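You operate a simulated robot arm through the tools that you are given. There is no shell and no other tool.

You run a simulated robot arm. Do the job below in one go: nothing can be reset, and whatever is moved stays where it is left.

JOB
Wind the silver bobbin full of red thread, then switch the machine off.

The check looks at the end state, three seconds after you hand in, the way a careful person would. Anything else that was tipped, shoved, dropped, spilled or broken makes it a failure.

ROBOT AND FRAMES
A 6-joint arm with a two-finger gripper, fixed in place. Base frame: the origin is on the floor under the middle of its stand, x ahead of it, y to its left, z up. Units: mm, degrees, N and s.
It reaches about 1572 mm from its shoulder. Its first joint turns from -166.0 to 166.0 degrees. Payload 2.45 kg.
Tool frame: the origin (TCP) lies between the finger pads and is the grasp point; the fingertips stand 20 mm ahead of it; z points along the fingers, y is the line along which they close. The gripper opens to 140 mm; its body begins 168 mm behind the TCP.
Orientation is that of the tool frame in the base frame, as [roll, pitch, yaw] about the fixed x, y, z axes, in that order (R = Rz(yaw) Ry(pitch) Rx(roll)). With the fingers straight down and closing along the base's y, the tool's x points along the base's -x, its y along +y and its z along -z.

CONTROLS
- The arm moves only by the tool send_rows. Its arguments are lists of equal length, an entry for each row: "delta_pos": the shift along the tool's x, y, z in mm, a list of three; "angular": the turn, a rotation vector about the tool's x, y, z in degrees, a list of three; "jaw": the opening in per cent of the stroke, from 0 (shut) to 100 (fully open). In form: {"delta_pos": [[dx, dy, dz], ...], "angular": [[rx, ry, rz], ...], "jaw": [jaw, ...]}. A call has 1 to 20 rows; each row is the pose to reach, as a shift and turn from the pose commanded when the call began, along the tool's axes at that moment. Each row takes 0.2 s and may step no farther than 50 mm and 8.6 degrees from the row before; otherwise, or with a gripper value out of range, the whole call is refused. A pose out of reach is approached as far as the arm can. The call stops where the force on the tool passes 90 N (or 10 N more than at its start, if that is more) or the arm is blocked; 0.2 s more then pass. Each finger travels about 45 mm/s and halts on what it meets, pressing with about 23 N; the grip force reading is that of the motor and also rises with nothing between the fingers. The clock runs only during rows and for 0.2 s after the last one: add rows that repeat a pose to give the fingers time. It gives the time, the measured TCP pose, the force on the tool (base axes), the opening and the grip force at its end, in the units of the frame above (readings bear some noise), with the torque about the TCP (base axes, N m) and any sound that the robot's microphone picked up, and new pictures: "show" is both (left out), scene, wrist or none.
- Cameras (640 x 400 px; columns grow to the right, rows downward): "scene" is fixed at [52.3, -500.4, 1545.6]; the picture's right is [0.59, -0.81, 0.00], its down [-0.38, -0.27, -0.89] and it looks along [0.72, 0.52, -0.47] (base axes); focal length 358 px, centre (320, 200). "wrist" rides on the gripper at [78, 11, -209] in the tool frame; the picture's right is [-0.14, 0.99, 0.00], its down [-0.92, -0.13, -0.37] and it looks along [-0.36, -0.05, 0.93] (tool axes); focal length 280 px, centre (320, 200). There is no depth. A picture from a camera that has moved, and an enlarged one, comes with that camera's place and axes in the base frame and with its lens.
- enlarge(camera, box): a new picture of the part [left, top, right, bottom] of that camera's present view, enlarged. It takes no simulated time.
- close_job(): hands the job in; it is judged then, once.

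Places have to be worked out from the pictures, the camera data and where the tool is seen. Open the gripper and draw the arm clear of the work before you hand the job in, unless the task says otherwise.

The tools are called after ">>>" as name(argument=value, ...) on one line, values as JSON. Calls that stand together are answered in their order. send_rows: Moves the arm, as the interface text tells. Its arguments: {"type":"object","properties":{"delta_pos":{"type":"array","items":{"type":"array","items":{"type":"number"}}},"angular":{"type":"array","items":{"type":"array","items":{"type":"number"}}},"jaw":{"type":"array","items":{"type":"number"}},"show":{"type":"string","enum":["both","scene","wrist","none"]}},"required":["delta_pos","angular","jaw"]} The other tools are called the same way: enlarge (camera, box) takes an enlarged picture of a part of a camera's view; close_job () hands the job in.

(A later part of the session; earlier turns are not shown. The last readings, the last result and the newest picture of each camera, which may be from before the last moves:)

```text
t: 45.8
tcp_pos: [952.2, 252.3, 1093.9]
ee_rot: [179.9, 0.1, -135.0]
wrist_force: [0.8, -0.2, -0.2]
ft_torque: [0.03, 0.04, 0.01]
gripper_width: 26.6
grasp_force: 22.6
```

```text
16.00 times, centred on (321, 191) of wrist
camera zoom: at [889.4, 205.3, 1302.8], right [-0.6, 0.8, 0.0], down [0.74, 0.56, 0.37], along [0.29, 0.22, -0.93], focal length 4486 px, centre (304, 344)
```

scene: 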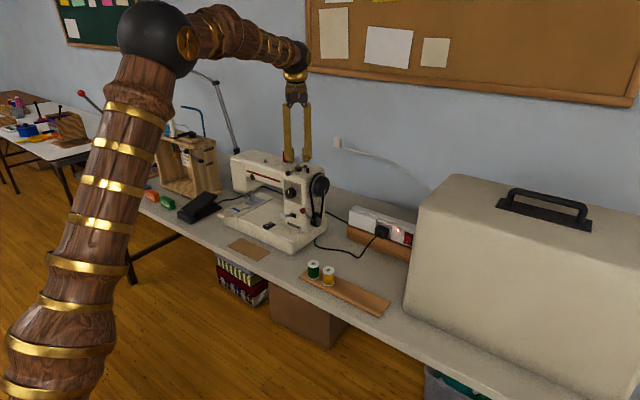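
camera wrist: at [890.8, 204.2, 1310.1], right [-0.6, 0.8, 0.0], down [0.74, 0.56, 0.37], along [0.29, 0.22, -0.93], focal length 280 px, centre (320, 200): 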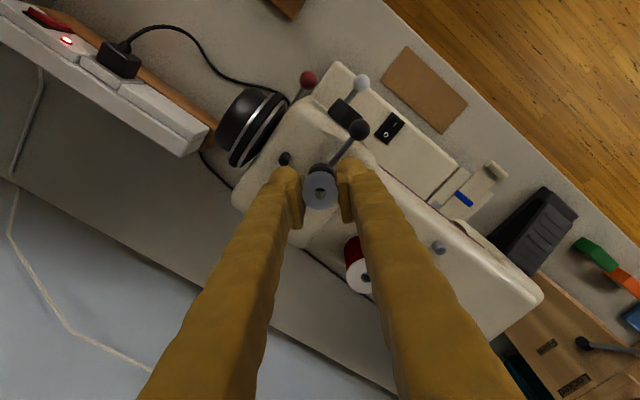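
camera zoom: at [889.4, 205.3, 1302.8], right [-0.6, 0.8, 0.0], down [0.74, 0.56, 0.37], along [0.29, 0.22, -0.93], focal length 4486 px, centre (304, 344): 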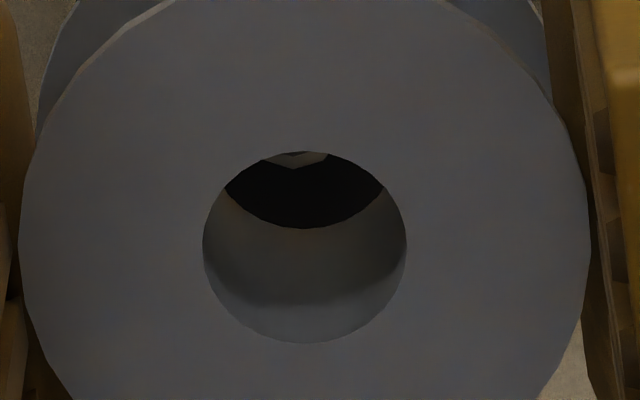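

The tip is visible where expected, so alignment is within about 1 mm on both axes. I'll lower 6 mm slowly and check the force.

>>> send_rows(delta_pos=[[0, -0.3, 1], [0, -0.3, 2], [0, -0.3, 3], [0, -0.3, 4], [0, -0.3, 5], [0, -0.3, 6], [0, -0.3, 6]], angular=[[0, 0, 0], [0, 0, 0], [0, 0, 0], [0, 0, 0], [0, 0, 0], [0, 0, 0], [0, 0, 0]], jaw=[12, 12, 12, 12, 12, 12, 12], show="none")

>>> enlarge(camera="scene", box=[296, 154, 310, 172])

>>> enlarge(camera="wrist", box=[310, 180, 332, 202])

```text
t: 47.4
tcp_pos: [952.7, 252.1, 1088.5]
ee_rot: [179.9, 0.0, -135.0]
wrist_force: [0.1, -0.5, 0.0]
ft_torque: [0.0, 0.0, 0.02]
gripper_width: 26.6
grasp_force: 23.2
```

```text
16.00 times, centred on (303, 163) of scene
camera zoom: at [52.3, -500.4, 1545.6], right [0.59, -0.81, 0.0], down [-0.38, -0.27, -0.89], along [0.72, 0.52, -0.47], focal length 5726 px, centre (592, 792)
```

zoom: 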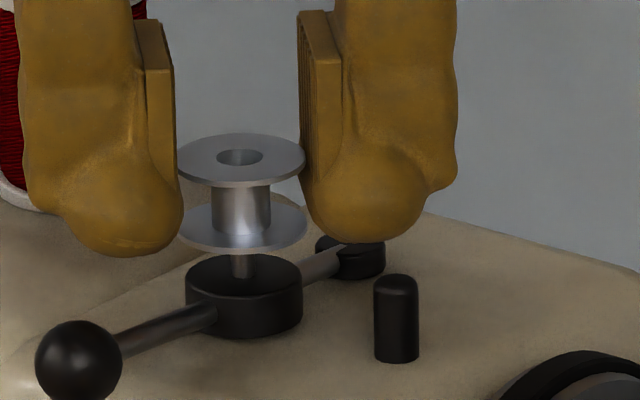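

```text
16.00 times, centred on (321, 191) of wrist
camera zoom: at [889.6, 204.8, 1297.1], right [-0.6, 0.8, 0.0], down [0.74, 0.56, 0.37], along [0.29, 0.22, -0.93], focal length 4486 px, centre (304, 344)
```

zoom: 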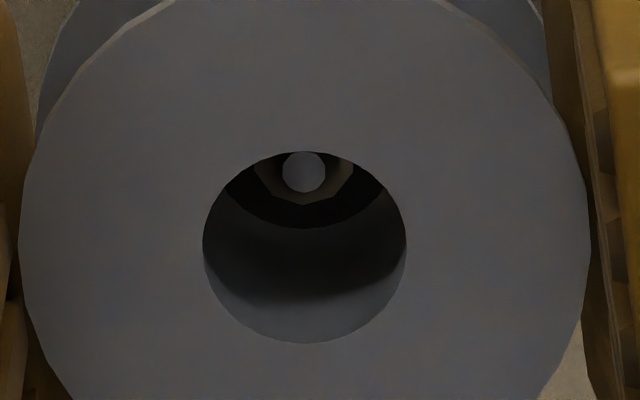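

The spindle tip is inside the hole (about 3 mm engaged) with no force. I'll lower 2 mm more and then rotate back +90° around the spindle so the fingers clear the stop peg and ball for final seating.

>>> send_rows(delta_pos=[[-0.2, 0, 1], [-0.5, 0, 2], [-0.5, 0, 2], [-0.5, 0, 2], [-0.5, 0, 2], [-0.5, 0, 2], [-0.5, 0, 2], [-0.5, 0, 2], [-0.5, 0, 2], [-0.5, 0, 2], [-0.5, 0, 2], [-0.5, 0, 2], [-0.5, 0, 2], [-0.5, 0, 2], [-0.5, 0, 2]], angular=[[0, 0, 0], [0, 0, 0], [0, 0, 4], [0, 0, 12], [0, 0, 20], [0, 0, 28], [0, 0, 36], [0, 0, 44], [0, 0, 52], [0, 0, 60], [0, 0, 68], [0, 0, 76], [0, 0, 84], [0, 0, 90], [0, 0, 90]], jaw=[12, 12, 12, 12, 12, 12, 12, 12, 12, 12, 12, 12, 12, 12, 12], show="none")

>>> enlarge(camera="scene", box=[290, 150, 314, 176])

>>> enlarge(camera="wrist", box=[300, 165, 340, 205])

```text
t: 50.6
tcp_pos: [951.5, 252.0, 1086.6]
ee_rot: [-180.0, -0.1, 134.9]
wrist_force: [0.1, -0.5, 0.6]
ft_torque: [0.0, 0.01, 0.03]
gripper_width: 26.7
grasp_force: 23.4
```

```text
15.38 times, centred on (302, 163) of scene
camera zoom: at [52.3, -500.4, 1545.6], right [0.59, -0.81, 0.0], down [-0.38, -0.27, -0.89], along [0.72, 0.52, -0.47], focal length 5506 px, centre (597, 769)
```

zoom: 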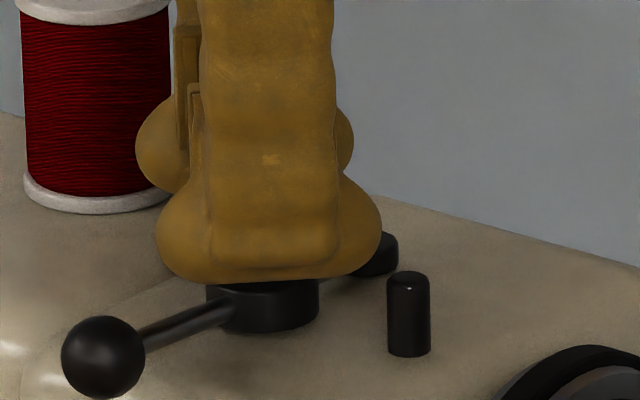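

```text
10.00 times, centred on (320, 185) of wrist
camera zoom: at [904.9, 316.0, 1294.8], right [0.8, 0.6, 0.0], down [0.56, -0.74, 0.37], along [0.22, -0.29, -0.93], focal length 2804 px, centre (320, 350)
```

zoom: 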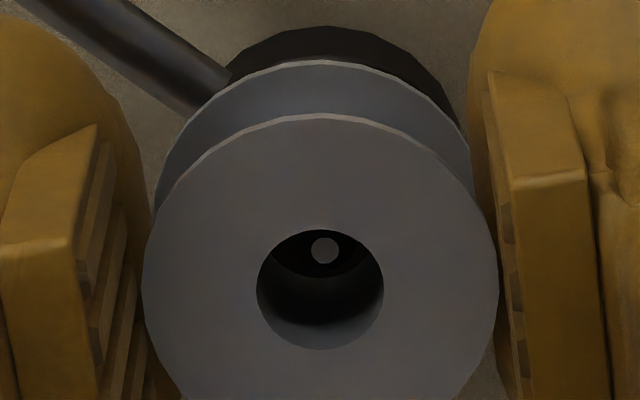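

The spindle is still in the hole. I'll trim by (-0.4, +0.4) and lower 7 mm more toward the hub.

>>> send_rows(delta_pos=[[-0.4, 0.4, 1], [-0.4, 0.4, 2], [-0.4, 0.4, 3], [-0.4, 0.4, 4], [-0.4, 0.4, 5], [-0.4, 0.4, 6], [-0.4, 0.4, 7], [-0.4, 0.4, 7]], angular=[[0, 0, 0], [0, 0, 0], [0, 0, 0], [0, 0, 0], [0, 0, 0], [0, 0, 0], [0, 0, 0], [0, 0, 0]], jaw=[12, 12, 12, 12, 12, 12, 12, 12], show="none")

>>> enlarge(camera="scene", box=[290, 150, 314, 176])

>>> enlarge(camera="wrist", box=[290, 150, 350, 210])

```text
t: 52.4
tcp_pos: [952.9, 252.2, 1080.4]
ee_rot: [-179.9, 0.0, 134.9]
wrist_force: [-0.5, 0.0, 0.0]
ft_torque: [-0.03, -0.01, 0.0]
gripper_width: 26.5
grasp_force: 23.0
```

```text
15.38 times, centred on (302, 163) of scene
camera zoom: at [52.3, -500.4, 1545.6], right [0.59, -0.81, 0.0], down [-0.38, -0.27, -0.89], along [0.72, 0.52, -0.47], focal length 5506 px, centre (597, 769)
```

zoom: 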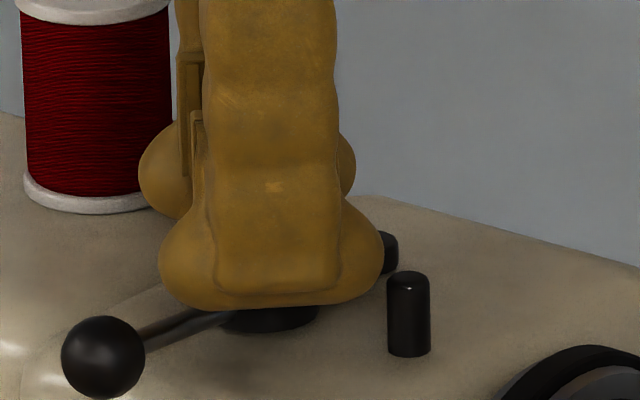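

```text
6.67 times, centred on (320, 180) of wrist
camera zoom: at [905.5, 315.9, 1288.1], right [0.8, 0.6, 0.0], down [0.56, -0.74, 0.37], along [0.22, -0.29, -0.93], focal length 1869 px, centre (320, 333)
```

zoom: 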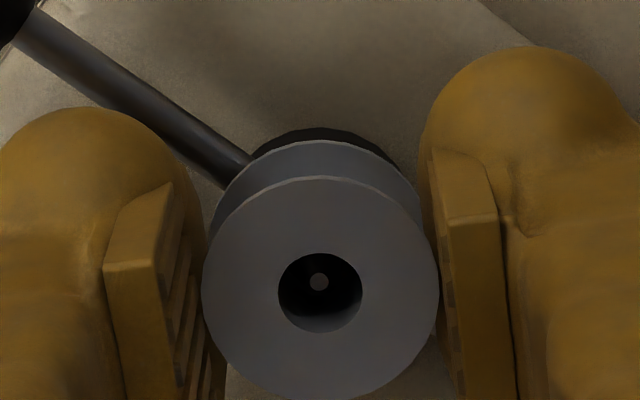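

The spindle is centred in the hole. I'll lower in small steps until light contact with the hub.

>>> send_rows(delta_pos=[[0, 0, 0.6], [0, 0, 1.2], [0, 0, 1.8], [0, 0, 2.2], [0, 0, 2.2]], angular=[[0, 0, 0], [0, 0, 0], [0, 0, 0], [0, 0, 0], [0, 0, 0]], jaw=[12, 12, 12, 12, 12], show="none")

>>> enlarge(camera="wrist", box=[290, 150, 350, 210])

```text
t: 53.6
tcp_pos: [952.7, 251.7, 1077.9]
ee_rot: [180.0, 0.0, 135.0]
wrist_force: [0.3, 0.8, 0.4]
ft_torque: [0.0, 0.01, -0.02]
gripper_width: 26.6
grasp_force: 23.0
```

```text
6.67 times, centred on (320, 180) of wrist
camera zoom: at [905.6, 316.0, 1286.3], right [0.8, 0.6, 0.0], down [0.56, -0.74, 0.37], along [0.22, -0.29, -0.93], focal length 1869 px, centre (320, 333)
```

zoom: 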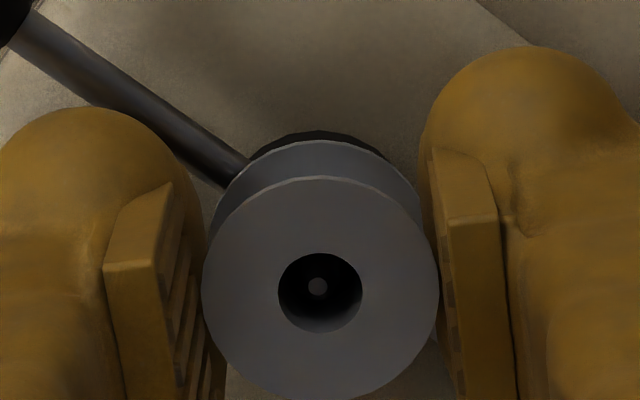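

>>> send_rows(delta_pos=[[0, 0, 0.5], [0, 0, 1.0], [0, 0, 1.3], [0, 0, 1.3]], angular=[[0, 0, 0], [0, 0, 0], [0, 0, 0], [0, 0, 0]], jaw=[12, 12, 12, 12], show="none")

>>> enlarge(camera="scene", box=[290, 150, 314, 176])

```text
t: 54.6
tcp_pos: [953.9, 252.1, 1078.1]
ee_rot: [179.9, 0.1, 135.0]
wrist_force: [-0.3, -0.4, 19.1]
ft_torque: [0.06, 0.01, -0.03]
gripper_width: 26.4
grasp_force: 22.4
```

```text
15.38 times, centred on (302, 163) of scene
camera zoom: at [52.3, -500.4, 1545.6], right [0.59, -0.81, 0.0], down [-0.38, -0.27, -0.89], along [0.72, 0.52, -0.47], focal length 5506 px, centre (597, 769)
```

zoom: 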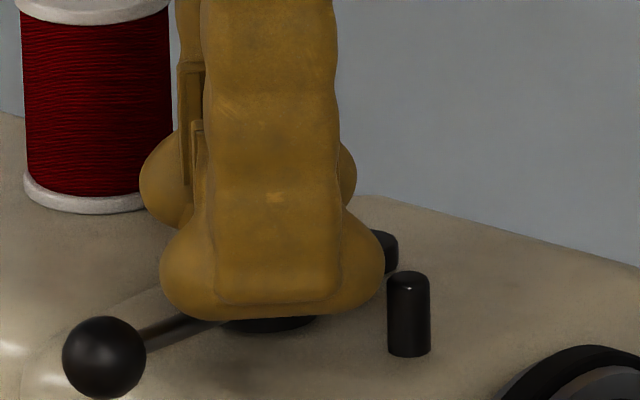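

19 N of reaction, so the bobbin is down on the hub. I'll ease up 0.5 mm and open the jaws gently to release.

>>> send_rows(delta_pos=[[0, 0, -0.5], [0, 0, -0.5], [0, 0, -0.5], [0, 0, -0.5], [0, 0, -0.5]], angular=[[0, 0, 0], [0, 0, 0], [0, 0, 0], [0, 0, 0], [0, 0, 0]], jaw=[12, 20, 26, 30, 30], show="none")

>>> enlarge(camera="wrist", box=[280, 140, 360, 220])

>>> enlarge(camera="scene", box=[290, 150, 314, 176])

```text
t: 55.8
tcp_pos: [952.4, 253.1, 1077.3]
ee_rot: [180.0, 0.0, 134.9]
wrist_force: [-0.8, -0.2, -0.9]
ft_torque: [-0.03, 0.01, -0.01]
gripper_width: 42.4
grasp_force: 0.0
```

```text
5.00 times, centred on (320, 180) of wrist
camera zoom: at [905.1, 316.0, 1285.5], right [0.8, 0.6, 0.0], down [0.56, -0.74, 0.37], along [0.22, -0.29, -0.93], focal length 1402 px, centre (320, 300)
```

zoom: 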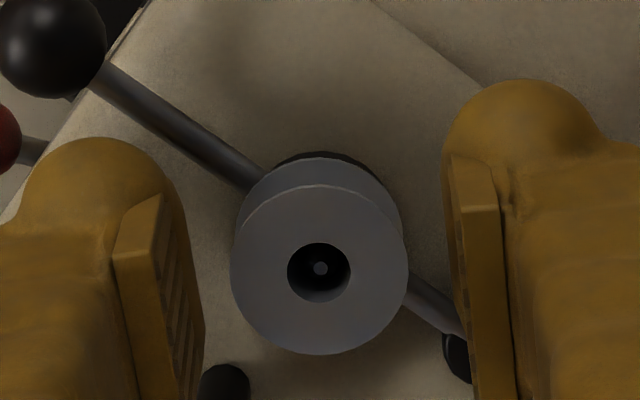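

```text
15.38 times, centred on (302, 163) of scene
camera zoom: at [52.3, -500.4, 1545.6], right [0.59, -0.81, 0.0], down [-0.38, -0.27, -0.89], along [0.72, 0.52, -0.47], focal length 5506 px, centre (597, 769)
```

zoom: 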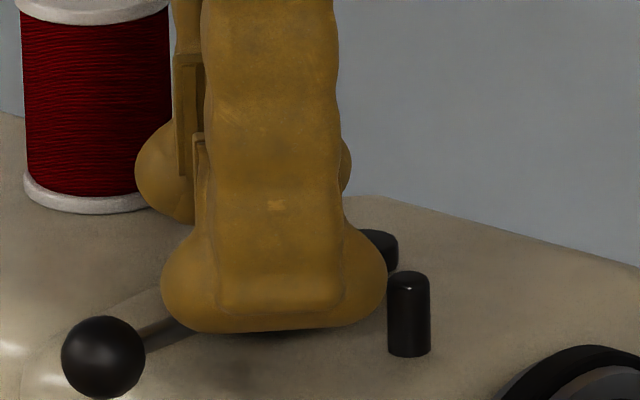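

Released. I'll rise straight up and check the bobbin on the spindle.

>>> send_rows(delta_pos=[[0, 0, -5], [0, 0, -15], [0, 0, -35], [0, 0, -65], [0, 0, -100], [0, 0, -130], [0, 0, -130]], angular=[[0, 0, 0], [0, 0, 0], [0, 0, 0], [0, 0, 0], [0, 0, 0], [0, 0, 0], [0, 0, 0]], jaw=[30, 30, 30, 30, 30, 30, 30], show="both")

>>> enlarge(camera="wrist", box=[250, 80, 390, 200])

>>> enlarge(camera="scene", box=[275, 145, 325, 180])

```text
t: 57.4
tcp_pos: [953.0, 253.1, 1207.6]
ee_rot: [-179.9, 0.1, 135.0]
wrist_force: [0.0, -0.1, 0.7]
ft_torque: [0.01, 0.0, 0.01]
gripper_width: 42.1
grasp_force: 0.0
camera wrist: at [906.4, 316.8, 1415.1], right [0.8, 0.6, 0.0], down [0.56, -0.74, 0.37], along [0.22, -0.29, -0.93], focal length 280 px, centre (320, 200)
```

scene: 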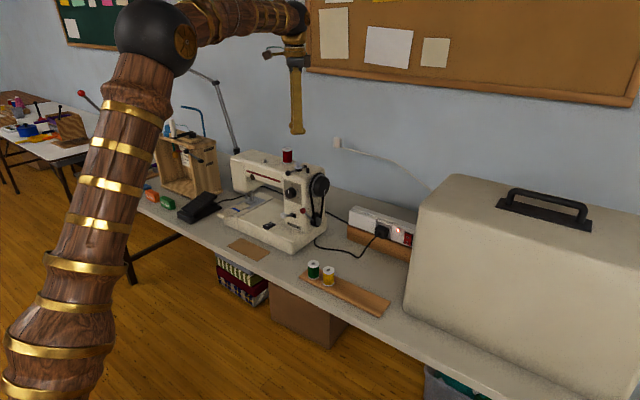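
wrist: 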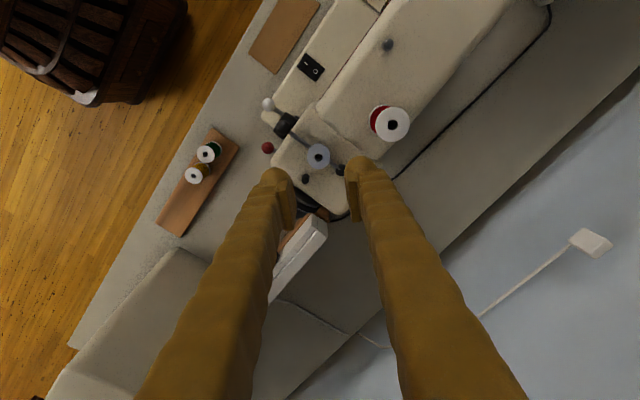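

```text
3.33 times, centred on (320, 140) of wrist
camera zoom: at [906.4, 316.8, 1415.1], right [0.8, 0.6, 0.0], down [0.56, -0.74, 0.37], along [0.22, -0.29, -0.93], focal length 935 px, centre (320, 400)
```

zoom: 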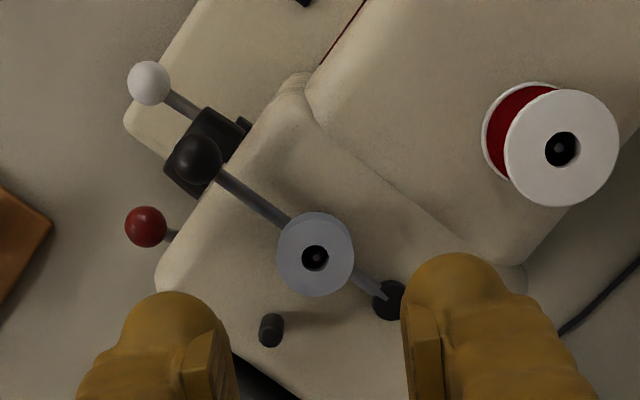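

```text
11.43 times, centred on (300, 162) of scene
camera zoom: at [52.3, -500.4, 1545.6], right [0.59, -0.81, 0.0], down [-0.38, -0.27, -0.89], along [0.72, 0.52, -0.47], focal length 4090 px, centre (549, 629)
```

zoom: 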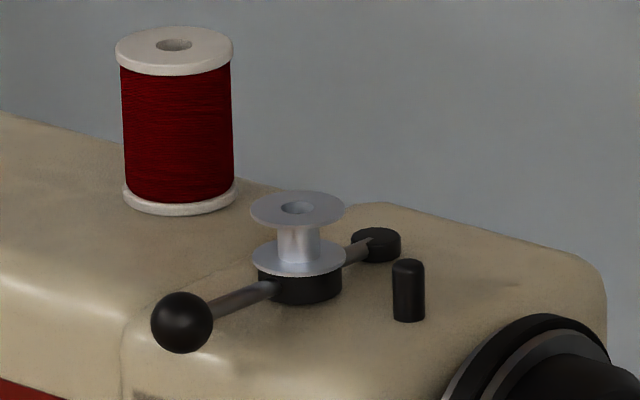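

The red spool and silver bobbin are both properly on the machine. Next is the winder lever, with its ball near (897, 252, 1054). I'll turn back to yaw 0 so the jaws close along y, and hover above the ball to straddle it.

>>> send_rows(delta_pos=[[7, -7, 0], [14, -13, 0], [21, -20, 10], [28, -27, 20], [35, -34, 35], [41.6, -40.2, 50], [41.6, -40.2, 60], [41.6, -40.2, 60]], angular=[[0, 0, -7], [0, 0, -14], [0, 0, -21], [0, 0, -28], [0, 0, -35], [0, 0, -41], [0, 0, -45], [0, 0, -45]], jaw=[36, 36, 36, 36, 36, 36, 36, 36], show="both")

>>> enlarge(camera="wrist", box=[240, 80, 400, 240])

>>> enlarge(camera="scene", box=[260, 120, 330, 220])

```text
t: 59.2
tcp_pos: [893.4, 252.3, 1145.2]
ee_rot: [179.9, 0.2, -179.9]
wrist_force: [0.2, 0.0, 0.0]
ft_torque: [0.0, 0.01, -0.02]
gripper_width: 50.5
grasp_force: 0.1
camera wrist: at [816.1, 263.8, 1354.0], right [0.14, 0.99, 0.0], down [0.92, -0.13, 0.37], along [0.37, -0.05, -0.93], focal length 280 px, centre (320, 200)
```

scene: 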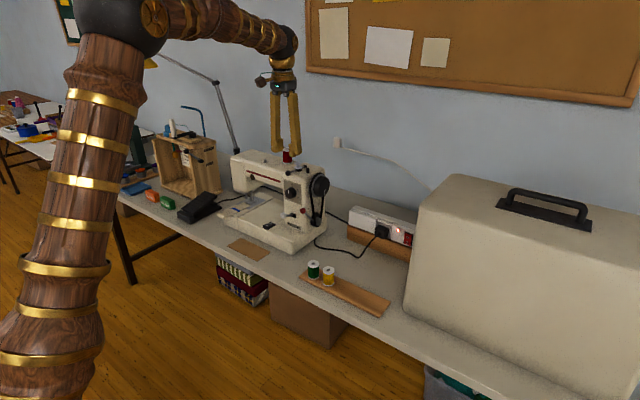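
wrist: 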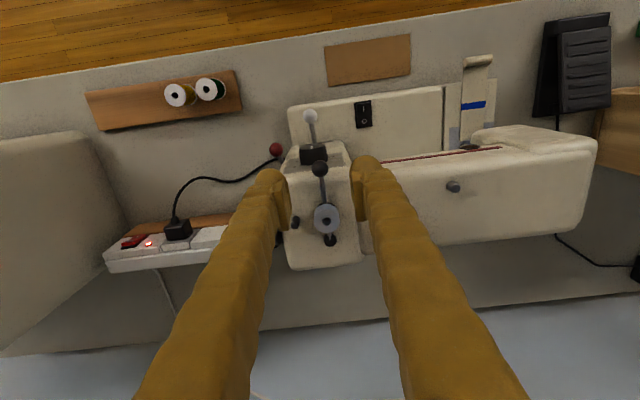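

```text
2.50 times, centred on (320, 160) of wrist
camera zoom: at [816.1, 263.8, 1354.0], right [0.14, 0.99, 0.0], down [0.92, -0.13, 0.37], along [0.37, -0.05, -0.93], focal length 701 px, centre (320, 300)
```

zoom: 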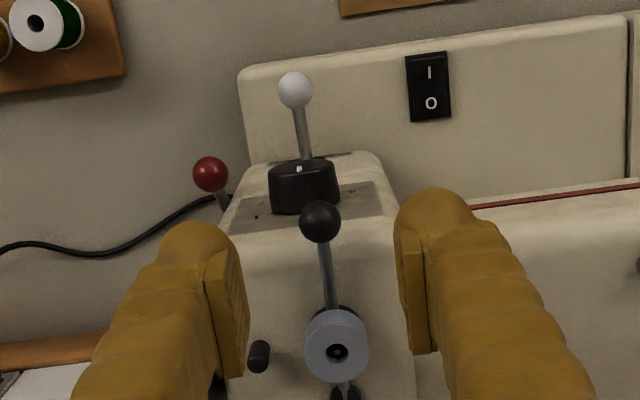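

```text
4.00 times, centred on (295, 170) of scene
camera zoom: at [52.3, -500.4, 1545.6], right [0.59, -0.81, 0.0], down [-0.38, -0.27, -0.89], along [0.72, 0.52, -0.47], focal length 1432 px, centre (420, 320)
```

zoom: 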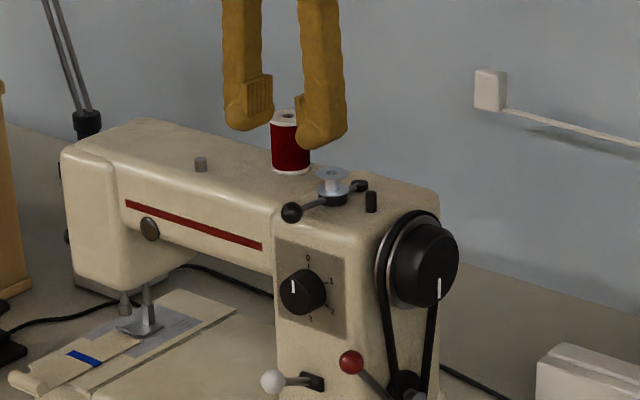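

The ball sits at tool (-3, -0.4), centred between the open jaws. I'll lower so the fingertips flank the ball at z of about 1050.

>>> send_rows(delta_pos=[[0, 0, 15], [0, 0, 40], [0, 0, 60], [0, 0, 70], [0, 0, 76], [0, 0, 76]], angular=[[0, 0, 0], [0, 0, 0], [0, 0, 0], [0, 0, 0], [0, 0, 0], [0, 0, 0]], jaw=[36, 36, 36, 36, 36, 36], show="none")

>>> enlarge(camera="wrist", box=[260, 120, 380, 260])

>>> enlarge(camera="scene", box=[270, 140, 330, 190])

```text
t: 60.6
tcp_pos: [894.9, 252.7, 1068.8]
ee_rot: [180.0, 0.1, -180.0]
wrist_force: [-0.4, 0.8, -0.1]
ft_torque: [0.0, -0.02, 0.03]
gripper_width: 50.7
grasp_force: 0.0
```

```text
2.86 times, centred on (320, 190) of wrist
camera zoom: at [817.5, 264.3, 1277.9], right [0.14, 0.99, 0.0], down [0.92, -0.13, 0.37], along [0.37, -0.05, -0.93], focal length 801 px, centre (320, 229)
```

zoom: 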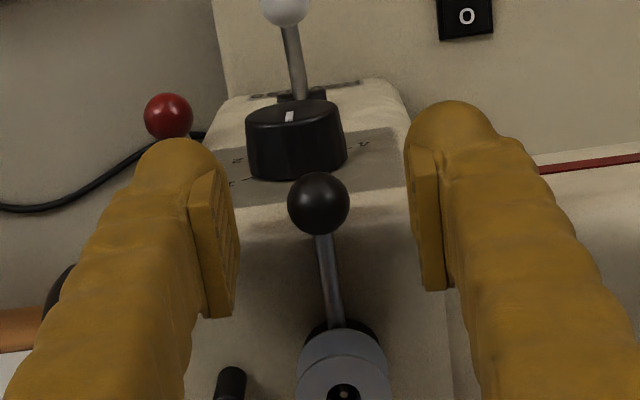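

```text
8.00 times, centred on (300, 165) of scene
camera zoom: at [52.3, -500.4, 1545.6], right [0.59, -0.81, 0.0], down [-0.38, -0.27, -0.89], along [0.72, 0.52, -0.47], focal length 2863 px, centre (480, 480)
```

zoom: 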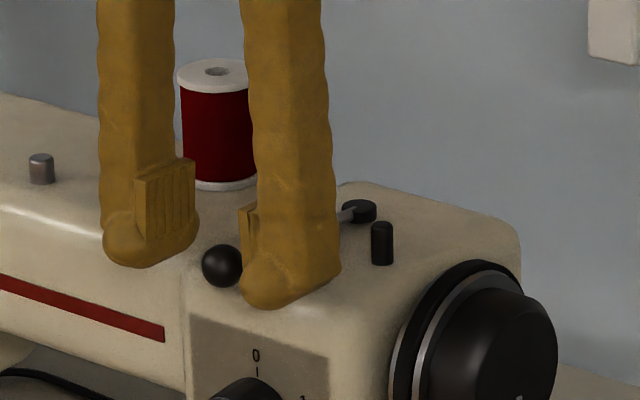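

The ball lies between the fingers. I'll push it toward the stop peg (-y) slowly with the far finger, first about 32 mm (contact plus roughly 16 mm of swing), and check.

>>> send_rows(delta_pos=[[0, -4, 0], [0, -8, 0], [0, -12, 0], [0, -16, 0], [0, -20, 0], [0, -24, 0], [0, -28, 0], [0, -32, 0], [0, -32, 0]], angular=[[0, 0, 0], [0, 0, 0], [0, 0, 0], [0, 0, 0], [0, 0, 0], [0, 0, 0], [0, 0, 0], [0, 0, 0], [0, 0, 0]], jaw=[36, 36, 36, 36, 36, 36, 36, 36, 36], show="none")

>>> enlarge(camera="wrist", box=[260, 120, 380, 260])

>>> enlarge(camera="scene", box=[270, 140, 330, 190])

```text
t: 62.6
tcp_pos: [895.7, 219.5, 1070.5]
ee_rot: [179.9, 0.0, -180.0]
wrist_force: [0.9, -0.4, -1.3]
ft_torque: [0.01, -0.03, 0.04]
gripper_width: 50.5
grasp_force: 0.0
```

```text
2.86 times, centred on (320, 190) of wrist
camera zoom: at [817.6, 231.7, 1278.9], right [0.14, 0.99, 0.0], down [0.92, -0.13, 0.37], along [0.37, -0.05, -0.93], focal length 801 px, centre (320, 229)
```

zoom: 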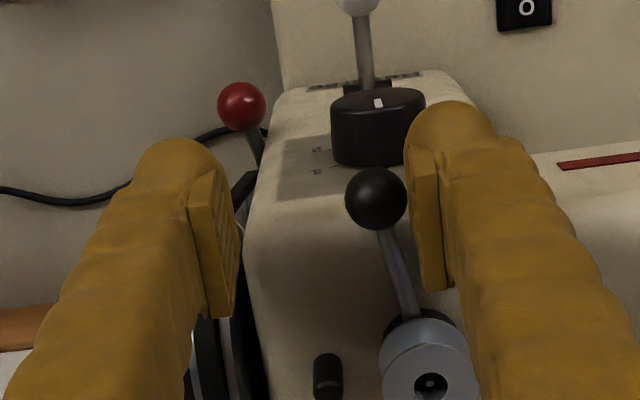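

```text
8.00 times, centred on (300, 165) of scene
camera zoom: at [52.3, -500.4, 1545.6], right [0.59, -0.81, 0.0], down [-0.38, -0.27, -0.89], along [0.72, 0.52, -0.47], focal length 2863 px, centre (480, 480)
```

zoom: 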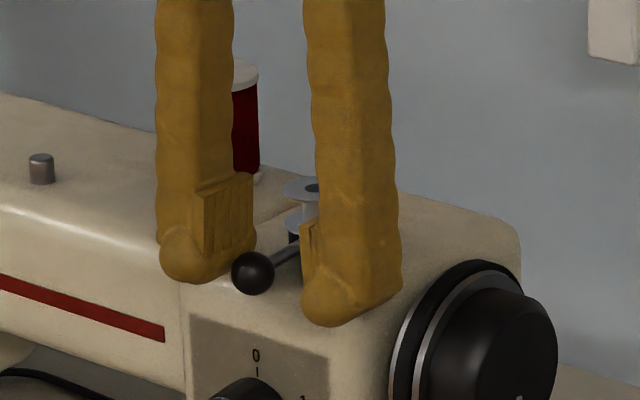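

The lever swings easily with the push (about 10° so far). I'll continue 14 mm more and watch force and sound.

>>> send_rows(delta_pos=[[0, -3, 0], [-1, -6, 0], [-1, -9, 0], [-2, -12, 0], [-2, -14, 0], [-2, -14, 0]], angular=[[0, 0, 0], [0, 0, 0], [0, 0, 0], [0, 0, 0], [0, 0, 0], [0, 0, 0]], jaw=[36, 36, 36, 36, 36, 36], show="none")

>>> enlarge(camera="wrist", box=[260, 120, 400, 280])

>>> enlarge(camera="scene", box=[270, 140, 330, 190])

```text
t: 64.0
tcp_pos: [897.3, 207.8, 1071.2]
ee_rot: [180.0, 0.0, 180.0]
wrist_force: [-0.3, -0.2, -0.2]
ft_torque: [0.02, -0.01, -0.01]
gripper_width: 50.5
grasp_force: 0.1
```

```text
2.50 times, centred on (330, 200) of wrist
camera zoom: at [819.1, 218.4, 1279.2], right [0.14, 0.99, 0.0], down [0.92, -0.13, 0.37], along [0.37, -0.05, -0.93], focal length 701 px, centre (295, 200)
```

zoom: 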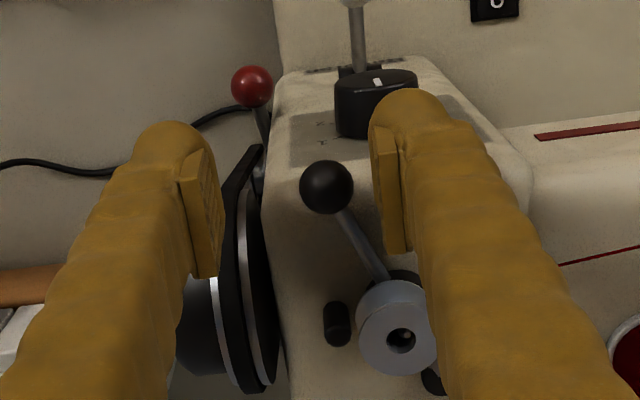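

```text
8.00 times, centred on (300, 165) of scene
camera zoom: at [52.3, -500.4, 1545.6], right [0.59, -0.81, 0.0], down [-0.38, -0.27, -0.89], along [0.72, 0.52, -0.47], focal length 2863 px, centre (480, 480)
```

zoom: 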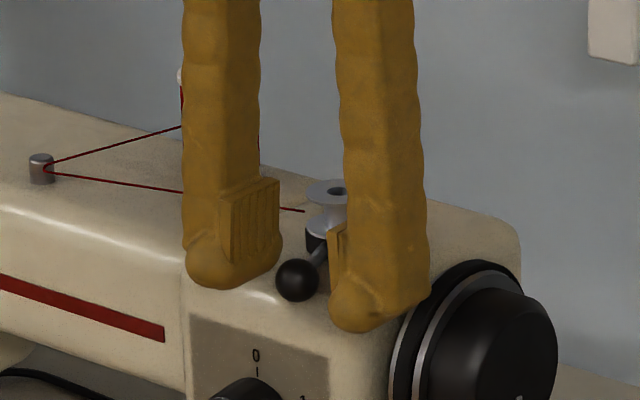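

A red thread now runs from the spool via the guide post to the bobbin, so the lever has snapped over and the winder is engaged. I'll lift the fingers straight up, clear of the thread.

>>> send_rows(delta_pos=[[0, 0, -10], [0, 0, -30], [0, 0, -60], [0, 0, -95], [0, 0, -130], [0, 0, -130]], angular=[[0, 0, 0], [0, 0, 0], [0, 0, 0], [0, 0, 0], [0, 0, 0], [0, 0, 0]], jaw=[36, 36, 36, 36, 36, 36], show="both")

>>> enlarge(camera="scene", box=[260, 140, 330, 190])

>>> enlarge(camera="wrist", box=[240, 80, 440, 260])

```text
t: 65.4
tcp_pos: [895.9, 207.7, 1200.8]
ee_rot: [179.9, 0.1, -180.0]
wrist_force: [0.0, 0.3, 0.0]
ft_torque: [0.0, 0.01, -0.01]
gripper_width: 50.5
grasp_force: 0.1
camera wrist: at [819.1, 218.6, 1408.8], right [0.14, 0.99, 0.0], down [0.92, -0.13, 0.37], along [0.37, -0.05, -0.93], focal length 280 px, centre (320, 200)
```

scene: 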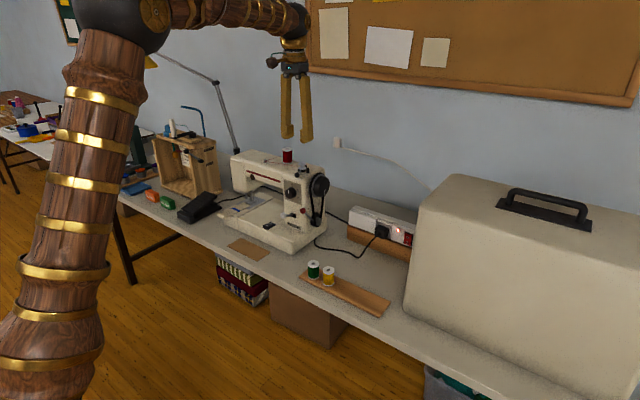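
wrist: 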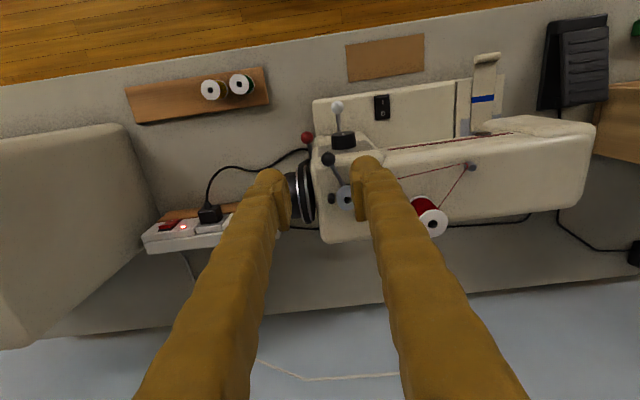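

```text
8.00 times, centred on (295, 165) of scene
camera zoom: at [52.3, -500.4, 1545.6], right [0.59, -0.81, 0.0], down [-0.38, -0.27, -0.89], along [0.72, 0.52, -0.47], focal length 2863 px, centre (520, 480)
```

zoom: 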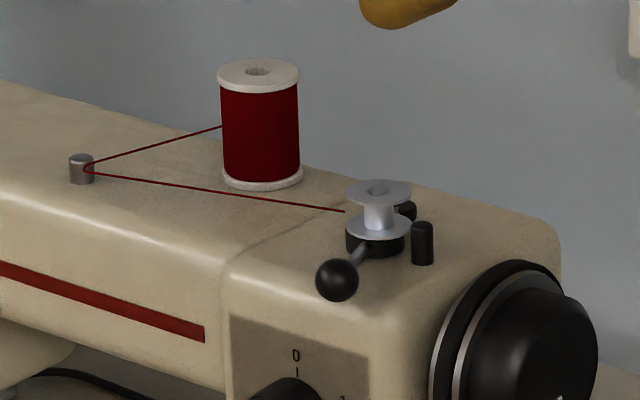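

```text
2.22 times, centred on (340, 170) of wrist
camera zoom: at [819.1, 218.6, 1408.8], right [0.14, 0.99, 0.0], down [0.92, -0.13, 0.37], along [0.37, -0.05, -0.93], focal length 623 px, centre (276, 267)
```

zoom: 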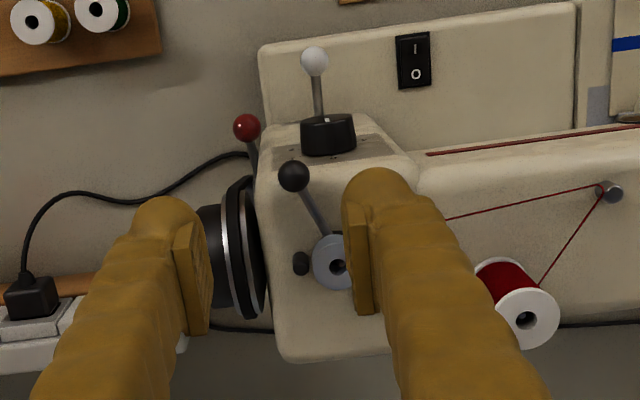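

The winder is engaged and the bobbin rests next to the peg. The power switch is on the bed in front of the arm, so a vertical approach would hit the arm. I'll back off, tilt the tool 40° forward and look at the switch from closer.

>>> send_rows(delta_pos=[[30, 10, 0], [60, 30, 10], [85, 55, 30], [95, 80, 60], [100, 100, 95], [100, 120, 130], [100, 137, 165], [100, 137, 200], [100, 137, 240], [100, 137, 240]], angular=[[0, 0, 0], [0, 0, 0], [0, -6, 0], [0, -12, 0], [0, -18, 0], [0, -24, 0], [0, -30, 0], [0, -36, 0], [0, -40, 0], [0, -40, 0]], jaw=[40, 45, 50, 55, 60, 60, 60, 60, 60, 60], show="both")

>>> enlarge(camera="wrist", box=[260, 80, 400, 220])

```text
t: 67.6
tcp_pos: [797.0, 344.3, 959.9]
ee_rot: [-180.0, 40.0, -180.0]
wrist_force: [1.0, 1.0, 0.7]
ft_torque: [-0.01, -0.01, -0.07]
gripper_width: 83.8
grasp_force: 0.1
camera wrist: at [603.4, 354.6, 1068.2], right [0.1, 0.99, 0.09], down [0.47, -0.13, 0.87], along [0.88, -0.05, -0.48], focal length 280 px, centre (320, 200)
```

scene: 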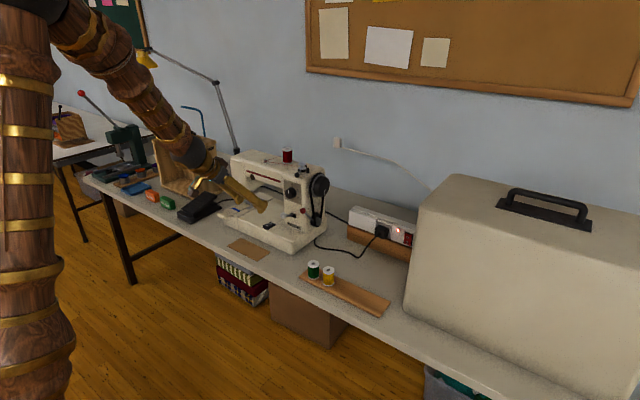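
wrist: 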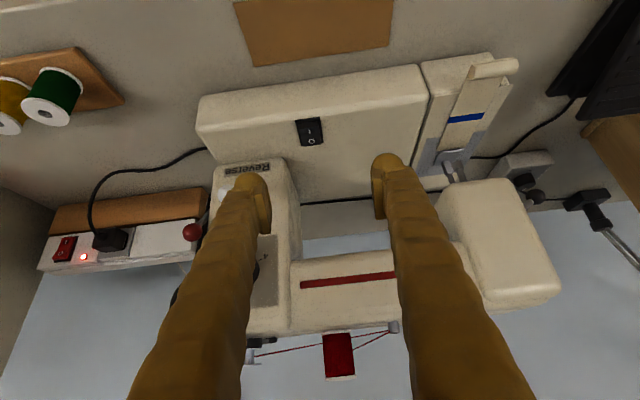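

```text
2.86 times, centred on (330, 150) of wrist
camera zoom: at [603.4, 354.6, 1068.2], right [0.1, 0.99, 0.09], down [0.47, -0.13, 0.87], along [0.88, -0.05, -0.48], focal length 801 px, centre (291, 343)
```

zoom: 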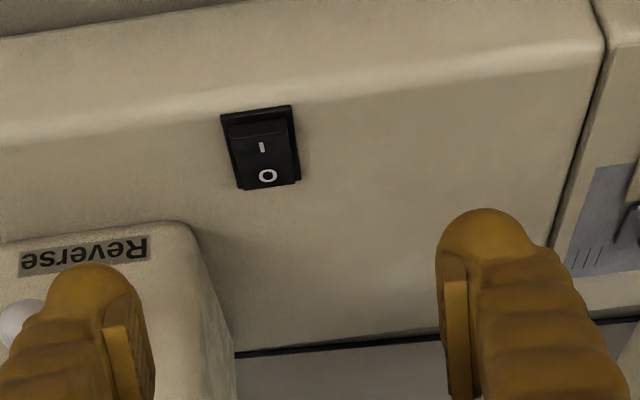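

The switch rocker runs from its raised I-end (about x 858, z 829) to its O-end (about x 900, z 820) at y of about 336. I'll close the jaws and hover with the left fingertip lobe above the I-end.

>>> send_rows(delta_pos=[[0, 0, 0], [0, 0, 0], [0, 0, 0], [-1, 1, 10], [-2, 2, 30], [-4, 3, 55], [-6, 4, 80], [-7.2, 4, 98], [-7.2, 4, 98]], angular=[[0, 0, 0], [0, 0, 0], [0, 0, 0], [0, 0, 0], [0, 0, 0], [0, 0, 0], [0, 0, 0], [0, 0, 0], [0, 0, 0]], jaw=[40, 20, 0, 0, 0, 0, 0, 0, 0], show="both")

>>> enlarge(camera="wrist", box=[260, 80, 400, 220])

>>> enlarge(camera="scene", box=[230, 170, 310, 250])

```text
t: 69.6
tcp_pos: [866.4, 348.7, 890.8]
ee_rot: [-180.0, 40.1, -180.0]
wrist_force: [-0.1, -0.7, 0.0]
ft_torque: [-0.01, 0.02, 0.04]
gripper_width: 0.0
grasp_force: 23.1
camera wrist: at [672.4, 359.7, 999.2], right [0.1, 0.99, 0.09], down [0.47, -0.13, 0.87], along [0.88, -0.05, -0.48], focal length 280 px, centre (320, 200)
```

scene: 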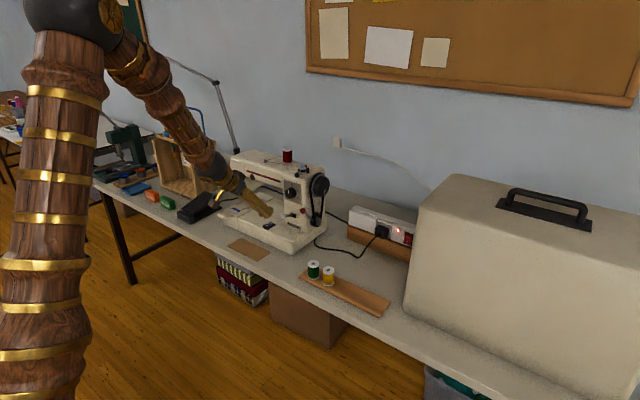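
wrist: 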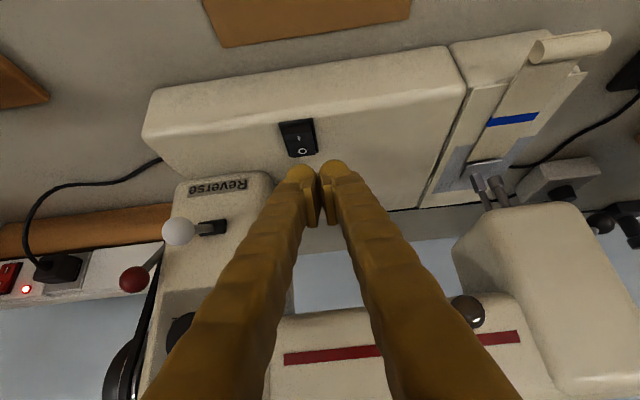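

```text
2.86 times, centred on (330, 150) of wrist
camera zoom: at [672.4, 359.7, 999.2], right [0.1, 0.99, 0.09], down [0.47, -0.13, 0.87], along [0.88, -0.05, -0.48], focal length 801 px, centre (291, 343)
```

zoom: 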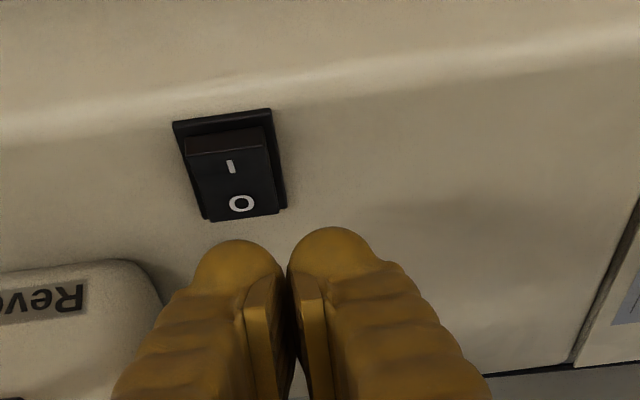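

```text
5.00 times, centred on (270, 210) of scene
camera zoom: at [52.3, -500.4, 1545.6], right [0.59, -0.81, 0.0], down [-0.38, -0.27, -0.89], along [0.72, 0.52, -0.47], focal length 1789 px, centre (570, 150)
```

zoom: 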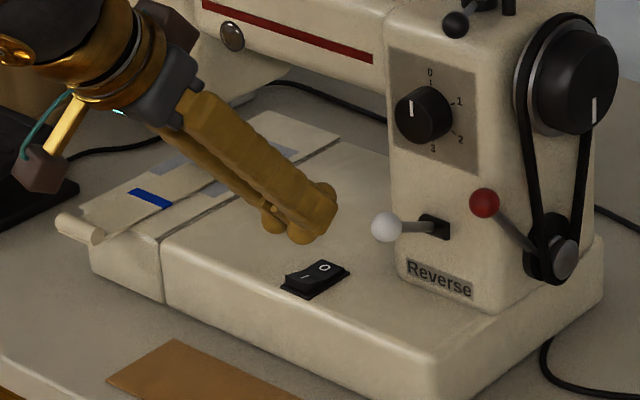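

The switch position is confirmed: I mark at (866.5, 334.5), O mark at (891, 334.5). I'll lower the closed fingertips straight down to just above the I-end.

>>> send_rows(delta_pos=[[5.1, -1, 6.1], [10.3, -1, 12.3], [14.1, -1, 16.9], [16.7, -1, 19.9], [18, -1, 21.4], [18, -1, 21.4]], angular=[[0, 0, 0], [0, 0, 0], [0, 0, 0], [0, 0, 0], [0, 0, 0], [0, 0, 0]], jaw=[0, 0, 0, 0, 0, 0], show="none")

>>> enlarge(camera="wrist", box=[260, 100, 400, 220])

>>> enlarge(camera="scene", box=[250, 195, 300, 235])

```text
t: 71.0
tcp_pos: [866.8, 347.2, 861.2]
ee_rot: [-180.0, 40.1, -179.9]
wrist_force: [0.5, 0.4, 0.7]
ft_torque: [0.03, 0.02, 0.02]
gripper_width: 0.0
grasp_force: 22.6
```

```text
3.33 times, centred on (330, 160) of wrist
camera zoom: at [672.5, 358.6, 970.9], right [0.1, 0.99, 0.09], down [0.47, -0.13, 0.87], along [0.88, -0.05, -0.48], focal length 935 px, centre (287, 333)
```

zoom: 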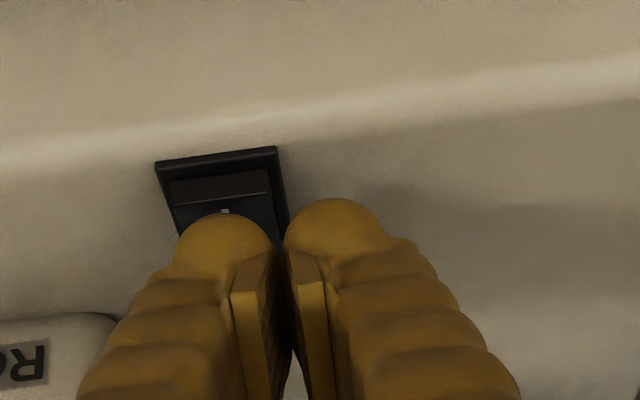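

```text
10.00 times, centred on (275, 215) of scene
camera zoom: at [52.3, -500.4, 1545.6], right [0.59, -0.81, 0.0], down [-0.38, -0.27, -0.89], along [0.72, 0.52, -0.47], focal length 3579 px, centre (770, 50)
```

zoom: 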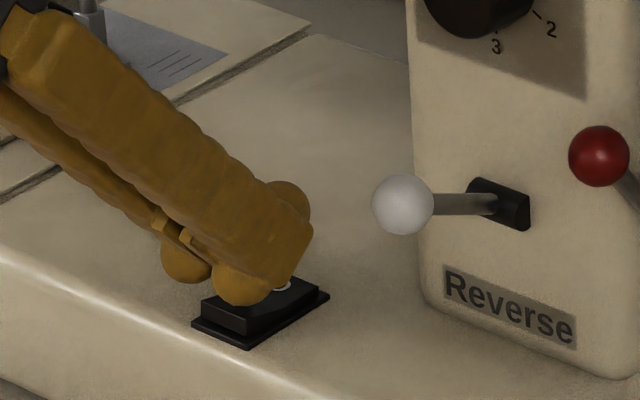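

The lobe is a few mm above the rocker. I'll shift 3 mm toward the I-end and press down in 1 mm steps, watching the force.

>>> send_rows(delta_pos=[[2.3, 1.5, -1.9], [2.9, 1.5, -1.2], [3.6, 1.5, -0.4], [4.2, 1.5, 0.4], [4.9, 1.5, 1.1], [5.5, 1.5, 1.9], [5.5, 1.5, 1.9]], angular=[[0, 0, 0], [0, 0, 0], [0, 0, 0], [0, 0, 0], [0, 0, 0], [0, 0, 0], [0, 0, 0]], jaw=[0, 0, 0, 0, 0, 0, 0], show="none")

>>> enlarge(camera="scene", box=[250, 195, 300, 235])

```text
t: 72.6
tcp_pos: [862.5, 348.0, 858.0]
ee_rot: [-180.0, 40.1, 179.9]
wrist_force: [-1.5, 1.1, 2.8]
ft_torque: [-0.01, 0.04, -0.05]
gripper_width: 0.0
grasp_force: 22.6
```

```text
10.00 times, centred on (275, 215) of scene
camera zoom: at [52.3, -500.4, 1545.6], right [0.59, -0.81, 0.0], down [-0.38, -0.27, -0.89], along [0.72, 0.52, -0.47], focal length 3579 px, centre (770, 50)
```

zoom: 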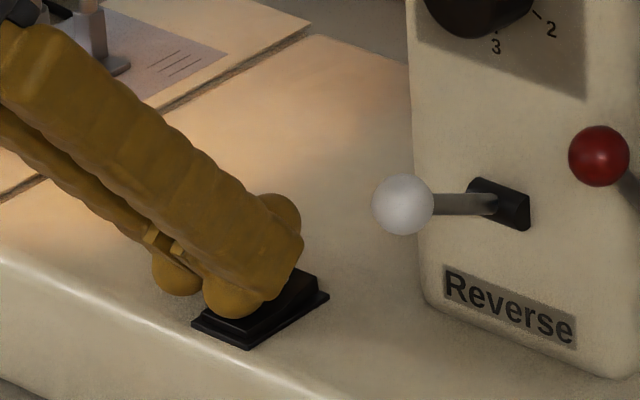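

The rocker flipped: the I-end is down and the machine's work light has come on. Now I'll retreat from the switch and go high toward the foot pedal, estimated near (860, 750, 790), to look at it.

>>> send_rows(delta_pos=[[0, 0, -20], [0, 0, -60], [0, 0, -105], [-8, 15, -130], [-20, 45, -150], [-32, 85, -170], [-44, 125, -187], [-55, 165, -204], [-66, 205, -220], [-77, 245, -236], [-88, 285, -253], [-98, 325, -270], [-106, 355, -283], [-109.6, 372, -289.3], [-109.6, 372, -289.3]], angular=[[0, 0, 0], [0, 0, 0], [0, 0, 0], [0, 4, 0], [0, 10, 0], [0, 16, 0], [0, 22, 0], [0, 28, 0], [0, 34, 0], [0, 40, 0], [0, 40, 0], [0, 40, 0], [0, 40, 0], [0, 40, 0], [0, 40, 0]], jaw=[0, 0, 0, 0, 0, 0, 0, 0, 0, 0, 0, 0, 0, 0, 0], show="both")

>>> enlarge(camera="scene", box=[230, 140, 340, 250])

>>> enlarge(camera="wrist", box=[320, 120, 480, 260])

```text
t: 75.8
tcp_pos: [759.4, 721.7, 1148.7]
ee_rot: [-180.0, 0.1, 179.9]
wrist_force: [0.8, -0.2, -0.9]
ft_torque: [0.01, 0.02, -0.01]
gripper_width: 0.0
grasp_force: 22.6
camera wrist: at [681.6, 732.7, 1357.8], right [0.14, 0.99, 0.0], down [0.92, -0.13, 0.37], along [0.37, -0.05, -0.93], focal length 280 px, centre (320, 200)
```

scene: 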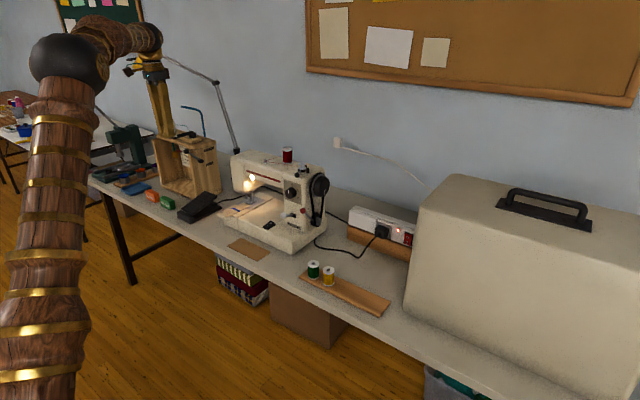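
wrist: 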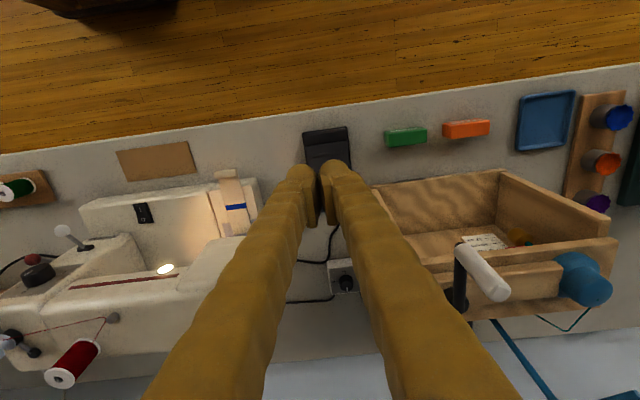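

```text
3.64 times, centred on (285, 195) of scene
camera zoom: at [52.3, -500.4, 1545.6], right [0.59, -0.81, 0.0], down [-0.38, -0.27, -0.89], along [0.72, 0.52, -0.47], focal length 1301 px, centre (447, 218)
```

zoom: 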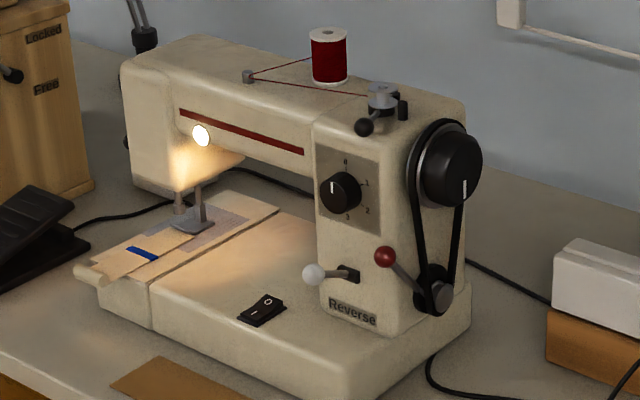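

```text
2.86 times, centred on (400, 190) of wrist
camera zoom: at [681.6, 732.7, 1357.8], right [0.14, 0.99, 0.0], down [0.92, -0.13, 0.37], along [0.37, -0.05, -0.93], focal length 801 px, centre (91, 229)
```

zoom: 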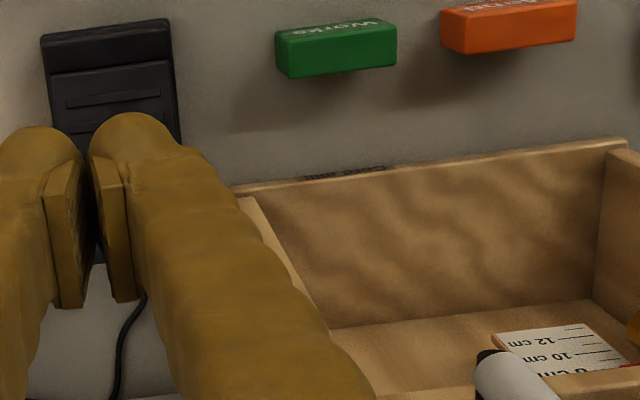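

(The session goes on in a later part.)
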